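You operate a simulated robot arm through the tools that you are given. There is no shell and no other tool. Be economical: measure what you need, move in short steps, check, and stop when the job is done.

Carry out the task below with a simulated robot arm. There is one attempt and no reset: what you move stays moved.

## Task
Slide the yellow roll along the wide grey belt until it stands next to the cleaner bottle.
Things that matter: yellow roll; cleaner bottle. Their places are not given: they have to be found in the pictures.

Only the result counts: the job must be done as asked and must still hold three seconds after the hand-in. Knocking over, shifting, dropping, spilling or breaking anything else fails it.

## Robot
A 7-joint arm with a two-finger parallel gripper, fixed in place. Base frame: the origin is at the foot of the arm, x ahead of it, y to its left, z up; the work surface is at about z = 0. Units: mm, rad, N and s.
With the tool pointing down near the work surface it reaches from about 240 to 620 mm from the base axis. Its first joint turns from -1.152 to 1.152 rad. Payload 2.6 kg.
The TCP is the grasp point between the finger pads, 30 mm short of the fingertips. In the tool frame z runs along the fingers and y along their closing line. The gripper opens to 94 mm. The fingers are 28 mm wide and 10 mm thick; the gripper's body (50 by 96 mm) begins 55 mm behind the TCP.
Orientation is that of the tool frame in the base frame, as [roll, pitch, yaw] about the fixed x, y, z axes, in that order (R = Rz(yaw) Ry(pitch) Rx(roll)). With the fingers straight down and closing along the base's y, the tool's x points along the base's -x, its y along +y and its z along -z.

## Interface
- The arm moves only by the tool apply_moves. Its argument "commands" is a list of rows, each an object (a shift or turn left out is 0, a gripper value left out holds the last) with "dp": the shift along the base's x, y, z in mm, a list of three; "delta_rot": the turn, a rotation vector about the base's x, y, z in rad, a list of three; "fingers": the gripper command, from -1 (shut) to 1 (fully open), values between in proportion. In form: [{"dp": [x, y, z], "delta_rot": [rx, ry, rz], "fingers": fingers}, ...]. A call has 1 to 10 rows; each row is the pose to reach, as a shift and turn from the pose commanded when the call began. A row lasts 0.2 s, in which the tool goes at most 50 mm and 0.15 rad; a call with a longer step from one row to the next is refused whole, and so is a gripper value outside its range. Where a pose cannot be reached the arm comes as near as it can. A force on the tool above 40 N (or 10 N above the force at the start of the call, whichever is more), or a blocked arm, ends the call early, and 0.2 s more pass. The fingers move at their own pace (about 72 mm/s each) and stop on an object; they squeeze with about 37 N. The grip force told is the motor's: it shows also when the fingers shut on nothing. Time passes only in rows, and 0.2 s behind the last, so rows that repeat a pose let the fingers close. It gives the time, the measured TCP pose, the force on the tool (base axes), the opening and the grip force at its end, in the units of the frame above (readings bear some noise).
- Cameras (640 x 400 px; columns grow to the right, rows downward): "scene" is fixed at [34, 428.2, 566]; the picture's right is [-0.79, -0.62, 0.00], its down [-0.34, 0.44, -0.83] and it looks along [0.51, -0.65, -0.56] (base axes); focal length 332 px, centre (320, 200). "wrist" rides on the gripper at [-37, 0, -58] in the tool frame; the picture's right is [0.00, -1.00, 0.00], its down [0.97, 0.00, -0.24] and it looks along [0.24, 0.00, 0.97] (tool axes); focal length 218 px, centre (320, 200).
- camera(camera): a new picture of that camera. The clock stands still meanwhile.
- measure_at(camera, pixels): for up to 12 pixels [column, row] of the newest picture of that camera ("zoom" is the newest enlarged one), the place [x, y, z] in the base frame of the surface seen there, good to about 2 mm. The clock stands still meanwhile.
- enlarge(camera, box): a new picture of the part [left, top, right, bottom] of that camera's present view, enlarged. The clock stands still meanwhile.
- hand_in(): hands the job in; it is judged then, once.

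Go step by step. Measure first, check grasps and placings, and put right what went wrong. The budget is 60 turns and 30 pictures, counting those below and the enlarged ones. Unless the task says otherwise, let go and move clear before handing in, and close with one line.

The tools are called after "Request:" as a command line: name --argument value ..., lists and objects as JSON in quotes. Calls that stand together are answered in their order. apply_moves: Moves the arm, as the interface text tells. Its arguments: {"type":"object","properties":{"commands":{"type":"array"}},"required":["commands"]} The other tools are called the same way: camera (camera) takes a picture; measure_at (camera, pixels) gives the place of the surface under pixels of a picture; enlarge (camera, box) takes an enlarged picture of a part of a camera's view; hand_in () hands the job in.

At the start:

```text
time: 0.0
position: [439.4, -87.2, 281.0]
tcp_rot: [-3.142, 0.0, 3.141]
force: [0.6, -0.3, -0.3]
grip_width: 93.6
grasp_force: 0.1
```

scene: 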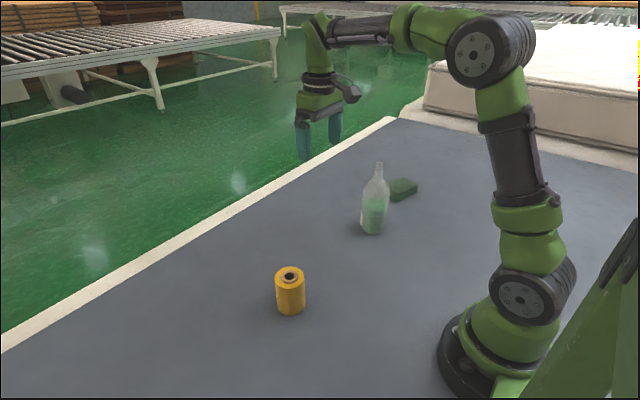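
wrist: 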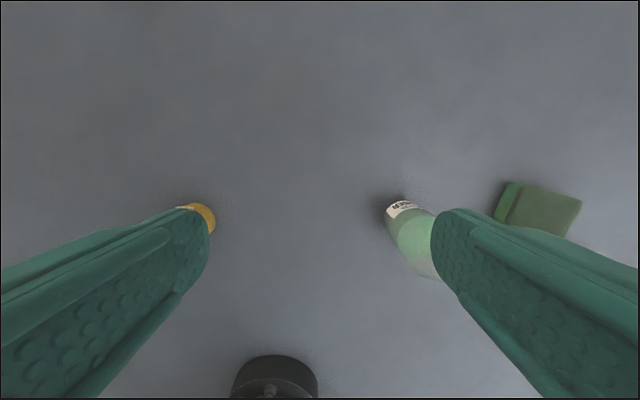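

The scene shows the yellow roll near (290,290), the bottle near (374,205) and a green sponge near (403,189). I'll measure them.

Request:
measure_at --camera "scene" --pixels '[[290, 275], [290, 270], [278, 276], [303, 276], [290, 305], [290, 313], [373, 232], [362, 225], [385, 225], [378, 165], [374, 200], [395, 198]]'

Request:
enlarge --camera "scene" --box '[240, 150, 440, 330]'

```text
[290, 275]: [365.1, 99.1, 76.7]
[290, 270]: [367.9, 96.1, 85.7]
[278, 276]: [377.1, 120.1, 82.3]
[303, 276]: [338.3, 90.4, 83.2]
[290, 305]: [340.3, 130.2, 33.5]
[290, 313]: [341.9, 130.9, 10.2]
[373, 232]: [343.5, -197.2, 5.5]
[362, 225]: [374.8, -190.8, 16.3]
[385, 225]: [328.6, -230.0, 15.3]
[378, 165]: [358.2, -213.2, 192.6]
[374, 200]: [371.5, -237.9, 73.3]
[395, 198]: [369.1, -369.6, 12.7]
```

```text
2.22 times, centred on (340, 240) of scene
```

zoom: 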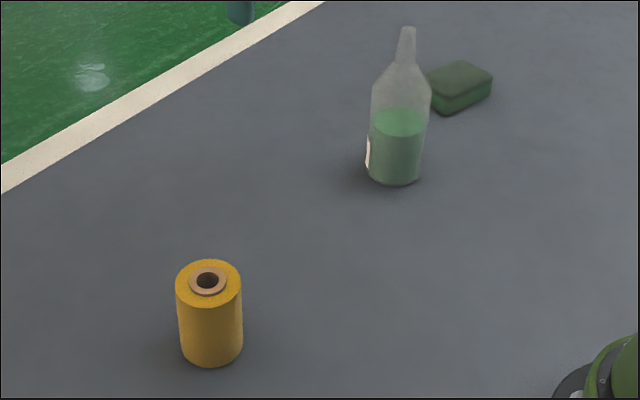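

The roll stands around (357,107), radius about 26 and height 83. The bottle is at about (357,-214), radius about 30. I'll turn the tool so the fingers close along x, with the camera on the side away from the bottle, and move above the roll.

Request:
apply_moves --commands '[{"dp": [-8, 19, 0], "delta_rot": [0, 0, 0.15], "fingers": 1}, {"dp": [-16, 39, 0], "delta_rot": [0, 0, 0.3]}, {"dp": [-25, 58, 0], "delta_rot": [0, 0, 0.45]}, {"dp": [-33, 78, 0], "delta_rot": [0, 0, 0.6]}, {"dp": [-41, 97, 0], "delta_rot": [0, 0, 0.75]}, {"dp": [-49, 116, 0], "delta_rot": [0, 0, 0.9]}, {"dp": [-57, 136, 0], "delta_rot": [0, 0, 1.05]}, {"dp": [-66, 155, 0], "delta_rot": [0, 0, 1.2]}, {"dp": [-74, 175, 0], "delta_rot": [0, 0, 1.35]}, {"dp": [-82, 194, 0], "delta_rot": [0, 0, 1.5]}]'

```text
time: 2.2
position: [357.3, 106.7, 280.0]
tcp_rot: [3.141, 0.002, -1.64]
force: [-0.1, -0.6, 0.2]
grip_width: 94.0
grasp_force: 0.0
```

The tool is above the roll, with yaw -1.64. I'll finish the turn, lower it partway and look with the wrist camera.

Request:
apply_moves --commands '[{"dp": [0, 0, -40], "delta_rot": [0, 0, 0.07]}, {"dp": [0, 0, -80], "delta_rot": [0, 0, 0.07]}, {"dp": [0, 0, -120], "delta_rot": [0, 0, 0.07]}, {"dp": [0, 0, -120], "delta_rot": [0, 0, 0.07]}]'

Request:
camera --camera "wrist"

```text
time: 3.2
position: [357.9, 106.5, 160.4]
tcp_rot: [-3.14, 0.0, -1.571]
force: [-1.0, -0.4, 0.1]
grip_width: 94.1
grasp_force: 0.1
```

```text
26 pictures are left
```

wrist: 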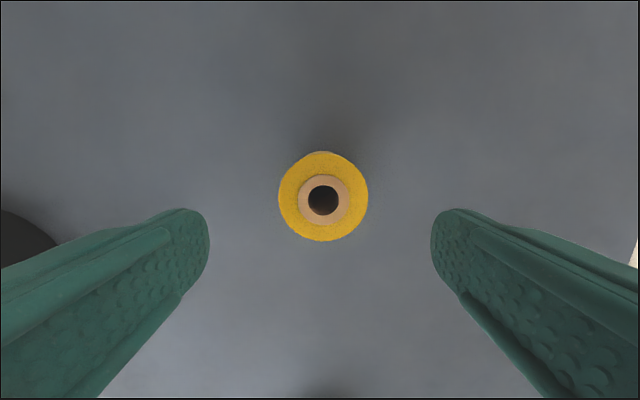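

Request:
measure_at --camera "wrist" --pixels '[[281, 197], [365, 197], [323, 154], [323, 239], [303, 200], [343, 200], [323, 180], [323, 221]]'

```text
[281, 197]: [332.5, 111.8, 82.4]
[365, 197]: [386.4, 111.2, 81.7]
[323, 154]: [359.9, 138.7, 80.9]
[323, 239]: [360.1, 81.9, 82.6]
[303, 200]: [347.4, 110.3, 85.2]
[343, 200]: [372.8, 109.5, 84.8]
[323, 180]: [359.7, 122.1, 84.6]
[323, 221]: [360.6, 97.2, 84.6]
```

The roll's centre is at (360,110), radius about 28 and top at z≈83. I'll centre on it, descend to z≈45 and close.

Request:
apply_moves --commands '[{"dp": [2, 3.5, -10]}, {"dp": [2, 3.5, -40]}, {"dp": [2, 3.5, -70]}, {"dp": [2, 3.5, -95]}, {"dp": [2, 3.5, -115]}, {"dp": [2, 3.5, -115]}]'

Request:
apply_moves --commands '[{"fingers": 0.4}, {"fingers": 0.1}, {"fingers": -0.1}, {"fingers": -0.1}, {"fingers": -0.1}]'

```text
time: 4.6
position: [359.7, 108.1, 43.8]
tcp_rot: [-3.141, 0.002, -1.568]
force: [0.8, 0.5, -0.1]
grip_width: 93.9
grasp_force: 0.1
```

```text
time: 5.8
position: [361.0, 107.8, 44.7]
tcp_rot: [-3.141, -0.001, -1.569]
force: [0.2, 0.9, 0.2]
grip_width: 58.4
grasp_force: 37.3
```

The roll is gripped (58 mm, 37 N) while it still stands on the belt. I'll slide it toward -y.

Request:
apply_moves --commands '[{"dp": [0, -8, 0]}, {"dp": [0, -22, 0]}, {"dp": [0, -38, 0]}, {"dp": [0, -54, 0]}, {"dp": [0, -70, 0]}, {"dp": [0, -86, 0]}, {"dp": [0, -102, 0]}, {"dp": [0, -118, 0]}, {"dp": [0, -130, 0]}, {"dp": [0, -138, 0]}]'

Request:
enlarge --camera "scene" --box '[240, 130, 440, 310]'

Request:
camera --camera "wrist"

```text
time: 8.0
position: [357.9, -29.4, 46.2]
tcp_rot: [3.141, -0.001, -1.571]
force: [0.8, 0.8, 0.5]
grip_width: 58.4
grasp_force: 36.6
```

```text
2.22 times, centred on (340, 220) of scene
```

zoom: 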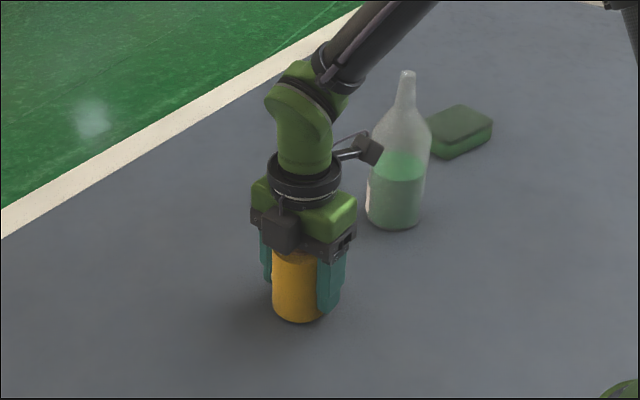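

```text
24 pictures are left
```

wrist: 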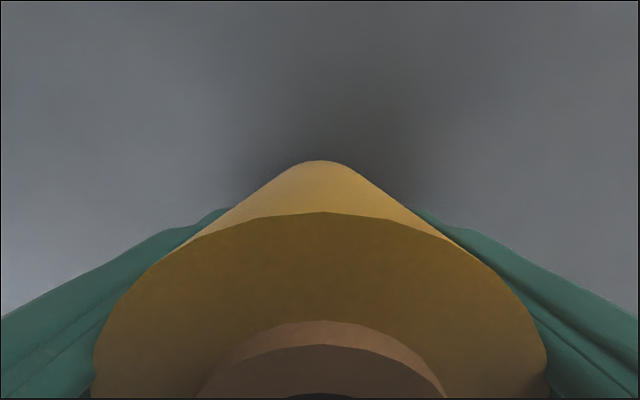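

The roll slides upright. A bracket sticks out of the wrist near zoom (370,148) and might point toward the bottle. I'll measure it and the bottle before going nearer.

Request:
measure_at --camera "zoom" --pixels '[[370, 145], [379, 152], [364, 154], [345, 152], [283, 228], [406, 75], [398, 130], [375, 195], [396, 226], [370, 215], [421, 215], [297, 316]]'

Request:
enlarge --camera "scene" --box '[310, 140, 410, 220]'

```text
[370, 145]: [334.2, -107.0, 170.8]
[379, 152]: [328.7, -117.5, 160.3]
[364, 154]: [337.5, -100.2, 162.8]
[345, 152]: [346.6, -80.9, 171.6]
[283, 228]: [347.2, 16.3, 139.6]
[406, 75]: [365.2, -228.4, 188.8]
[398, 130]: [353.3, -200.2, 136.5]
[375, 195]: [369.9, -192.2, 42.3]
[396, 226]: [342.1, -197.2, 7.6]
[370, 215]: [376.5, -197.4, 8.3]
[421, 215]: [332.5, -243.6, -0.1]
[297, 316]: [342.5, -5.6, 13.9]
```

```text
5.00 times, centred on (360, 180) of scene
```

zoom: 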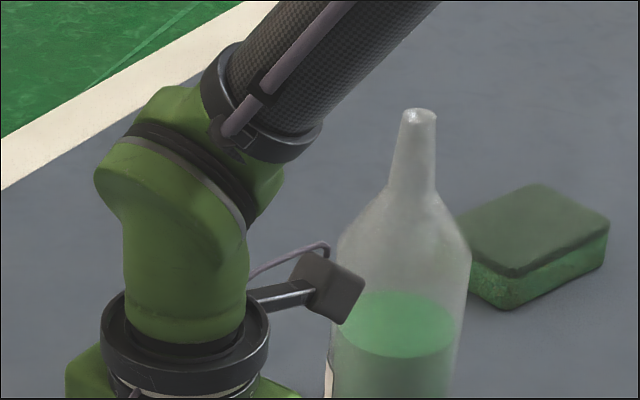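

The bracket reaches about 90 mm toward -y at z≈165, so with an upright tool it would hit the bottle. I'll let go here, lean the tool 0.52 rad about the closing line so its body goes to +y, and then regrip.

Request:
apply_moves --commands '[{"fingers": 0.5}, {"fingers": 1}, {"fingers": 1}, {"dp": [0, 0, 3], "delta_rot": [-0.13, 0, 0]}, {"dp": [0, 0, 5], "delta_rot": [-0.26, 0, 0]}, {"dp": [0, 0, 7], "delta_rot": [-0.39, 0, 0]}, {"dp": [0, 0, 7], "delta_rot": [-0.52, 0, 0]}, {"dp": [0, 0, 7], "delta_rot": [-0.52, 0, 0]}]'

Request:
enlarge --camera "scene" --box '[240, 130, 440, 310]'

```text
time: 9.8
position: [359.0, -27.8, 52.1]
tcp_rot: [-3.141, -0.521, -1.571]
force: [-0.2, 0.1, 0.5]
grip_width: 94.1
grasp_force: 0.1
```

```text
2.22 times, centred on (340, 220) of scene
```

zoom: 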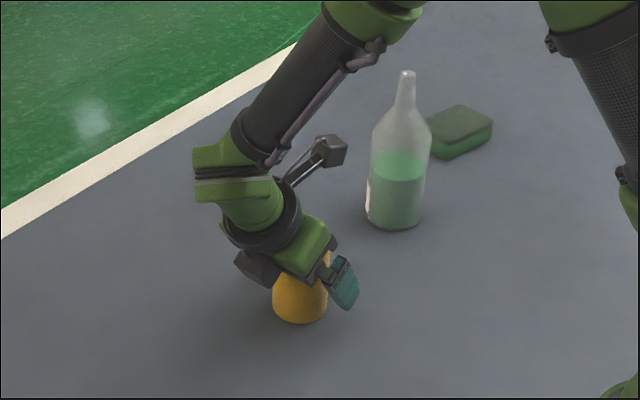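

The lean worked and the roll is undisturbed. I'll measure the bracket tip's new clearance and close on the roll.

Request:
measure_at --camera "zoom" --pixels '[[330, 140], [344, 152], [332, 162], [300, 318], [279, 308], [323, 310]]'

Request:
apply_moves --commands '[{"fingers": 0.4}, {"fingers": 0.1}, {"fingers": -0.1}, {"fingers": -0.1}, {"fingers": -0.1}]'

```text
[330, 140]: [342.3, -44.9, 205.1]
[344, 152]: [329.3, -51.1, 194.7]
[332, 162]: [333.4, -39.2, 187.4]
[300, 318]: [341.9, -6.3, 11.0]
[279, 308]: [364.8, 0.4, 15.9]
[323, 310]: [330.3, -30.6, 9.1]
```

```text
time: 11.0
position: [359.6, -27.9, 52.2]
tcp_rot: [3.142, -0.519, -1.572]
force: [-0.8, -0.3, 1.5]
grip_width: 61.6
grasp_force: 37.5
```

The bracket tip is now only about 23 mm ahead of the TCP, at z≈195, so it clears the bottle. The bottle centre is about (360,-220) with radius about 31. I'll slide the roll 100 mm further and check.

Request:
apply_moves --commands '[{"dp": [0, -6, 0]}, {"dp": [0, -16, 0]}, {"dp": [0, -28, 0]}, {"dp": [0, -41, 0]}, {"dp": [0, -54, 0]}, {"dp": [0, -67, 0]}, {"dp": [0, -79, 0]}, {"dp": [0, -90, 0]}, {"dp": [0, -97, 0]}, {"dp": [0, -100, 0]}]'

Request:
enlarge --camera "scene" --box '[290, 130, 430, 256]'

```text
time: 13.2
position: [360.6, -129.1, 54.9]
tcp_rot: [-3.142, -0.521, -1.571]
force: [-1.2, 0.4, -0.5]
grip_width: 61.9
grasp_force: 37.2
```

```text
3.17 times, centred on (360, 193) of scene
```

zoom: 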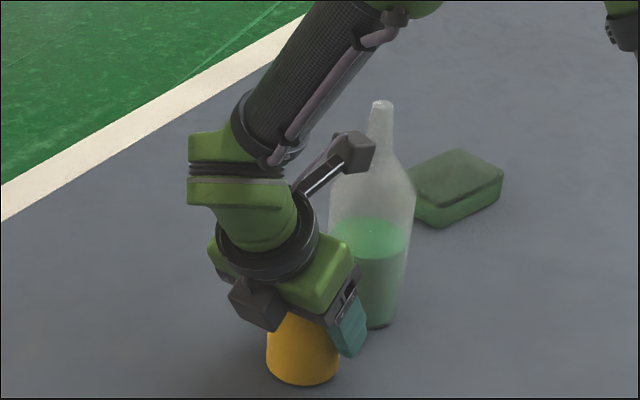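

The roll is sliding fine and the bottle hasn't moved. I'll measure the remaining gap.

Request:
measure_at --camera "zoom" --pixels '[[303, 378], [274, 360], [336, 368], [350, 355], [360, 340], [365, 145], [370, 160], [350, 135], [380, 105], [385, 322], [405, 250], [382, 180]]'

Request:
camera --camera "wrist"

```text
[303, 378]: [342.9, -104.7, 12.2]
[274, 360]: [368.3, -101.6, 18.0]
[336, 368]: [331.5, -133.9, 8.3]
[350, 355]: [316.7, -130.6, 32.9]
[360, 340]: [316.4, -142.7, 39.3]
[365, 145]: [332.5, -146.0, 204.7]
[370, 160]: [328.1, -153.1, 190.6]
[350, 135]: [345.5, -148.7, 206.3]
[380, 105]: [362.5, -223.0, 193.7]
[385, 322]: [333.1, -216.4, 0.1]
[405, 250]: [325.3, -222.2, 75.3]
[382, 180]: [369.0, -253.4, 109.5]
```

```text
20 pictures are left
```

wrist: 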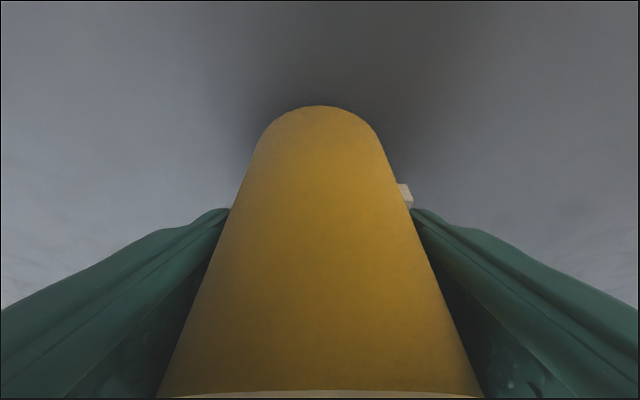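

The roll centre is at about y=-127 and its front edge at -155. The bottle's near side is at about -189. I'll slide 22 mm more, slowly, which leaves about 12 mm.

Request:
apply_moves --commands '[{"dp": [0, -3, 0]}, {"dp": [0, -8, 0]}, {"dp": [0, -13, 0]}, {"dp": [0, -18, 0]}, {"dp": [0, -21, 0]}, {"dp": [0, -22, 0]}, {"dp": [0, -22, 0]}]'

Request:
enlarge --camera "scene" --box '[290, 130, 430, 256]'

```text
time: 14.8
position: [361.3, -150.9, 51.9]
tcp_rot: [-3.14, -0.521, -1.57]
force: [0.7, 2.2, 1.9]
grip_width: 61.8
grasp_force: 37.2
```

```text
3.17 times, centred on (360, 193) of scene
```

zoom: 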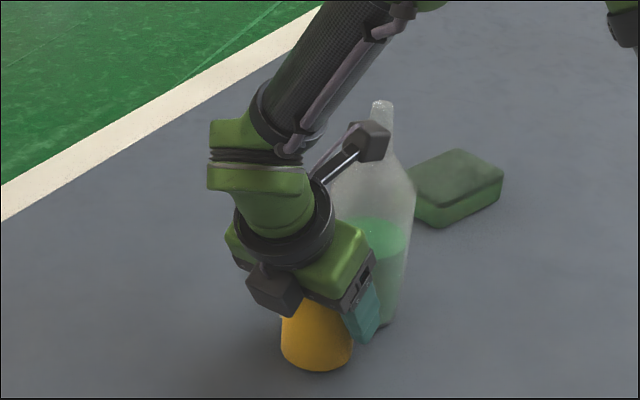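

The bottle is still in place and the roll stands right beside it. I'll open and withdraw along the tool axis, up and toward +y.

Request:
apply_moves --commands '[{"fingers": 0.2}, {"fingers": 0.6}, {"fingers": 1}, {"fingers": 1}, {"dp": [0, 8, 14]}, {"dp": [0, 20, 35]}, {"dp": [0, 40, 69]}, {"dp": [0, 60, 104]}, {"dp": [0, 80, 139]}, {"dp": [0, 100, 173]}]'

Request:
enlarge --camera "scene" --box '[290, 130, 430, 256]'

```text
time: 17.0
position: [358.6, -51.2, 226.5]
tcp_rot: [-3.141, -0.52, -1.57]
force: [0.1, 0.1, -0.2]
grip_width: 94.0
grasp_force: 0.1
```

```text
3.17 times, centred on (360, 193) of scene
```

zoom: 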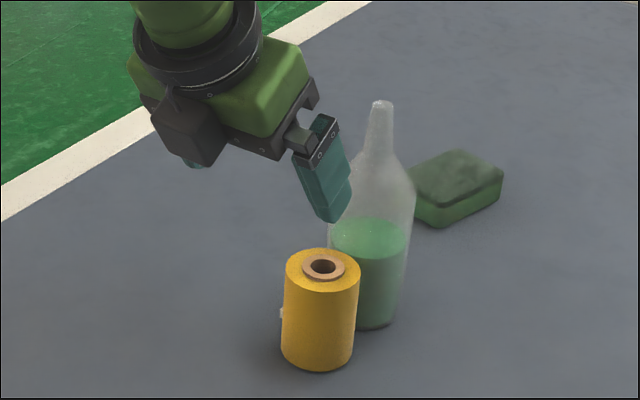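

The roll stands upright beside the unmoved bottle and the arm is clear. I'll check the gap.

Request:
camera --camera "wrist"

Request:
measure_at --camera "zoom" --pixels '[[288, 268], [358, 270], [322, 252], [322, 281], [318, 365], [385, 322], [380, 105]]'

```text
17 pictures are left
```

wrist: 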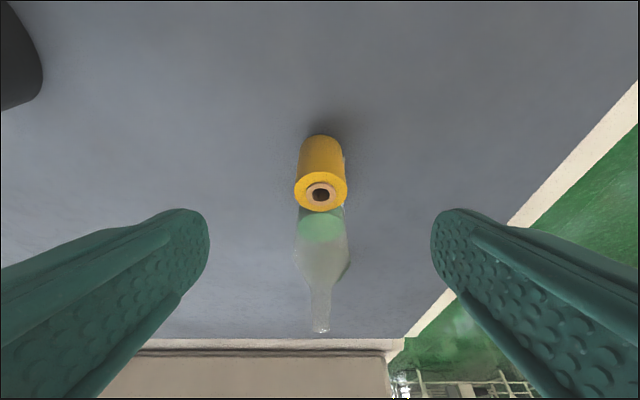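

```text
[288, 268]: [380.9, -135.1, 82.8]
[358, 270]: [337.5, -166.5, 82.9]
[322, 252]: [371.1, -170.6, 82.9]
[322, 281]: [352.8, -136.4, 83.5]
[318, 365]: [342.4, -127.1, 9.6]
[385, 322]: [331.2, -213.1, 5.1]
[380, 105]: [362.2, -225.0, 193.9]
```

The roll's centre is at about (360,-150) and upright, about 12 mm from the bottle, which hasn't moved. Handing in.

Request:
hand_in

```text
The job is handed in.
```

I slid the yellow roll along the grey belt, and it now stands upright about 12 mm from the cleaner bottle; nothing else was moved and the arm is clear.
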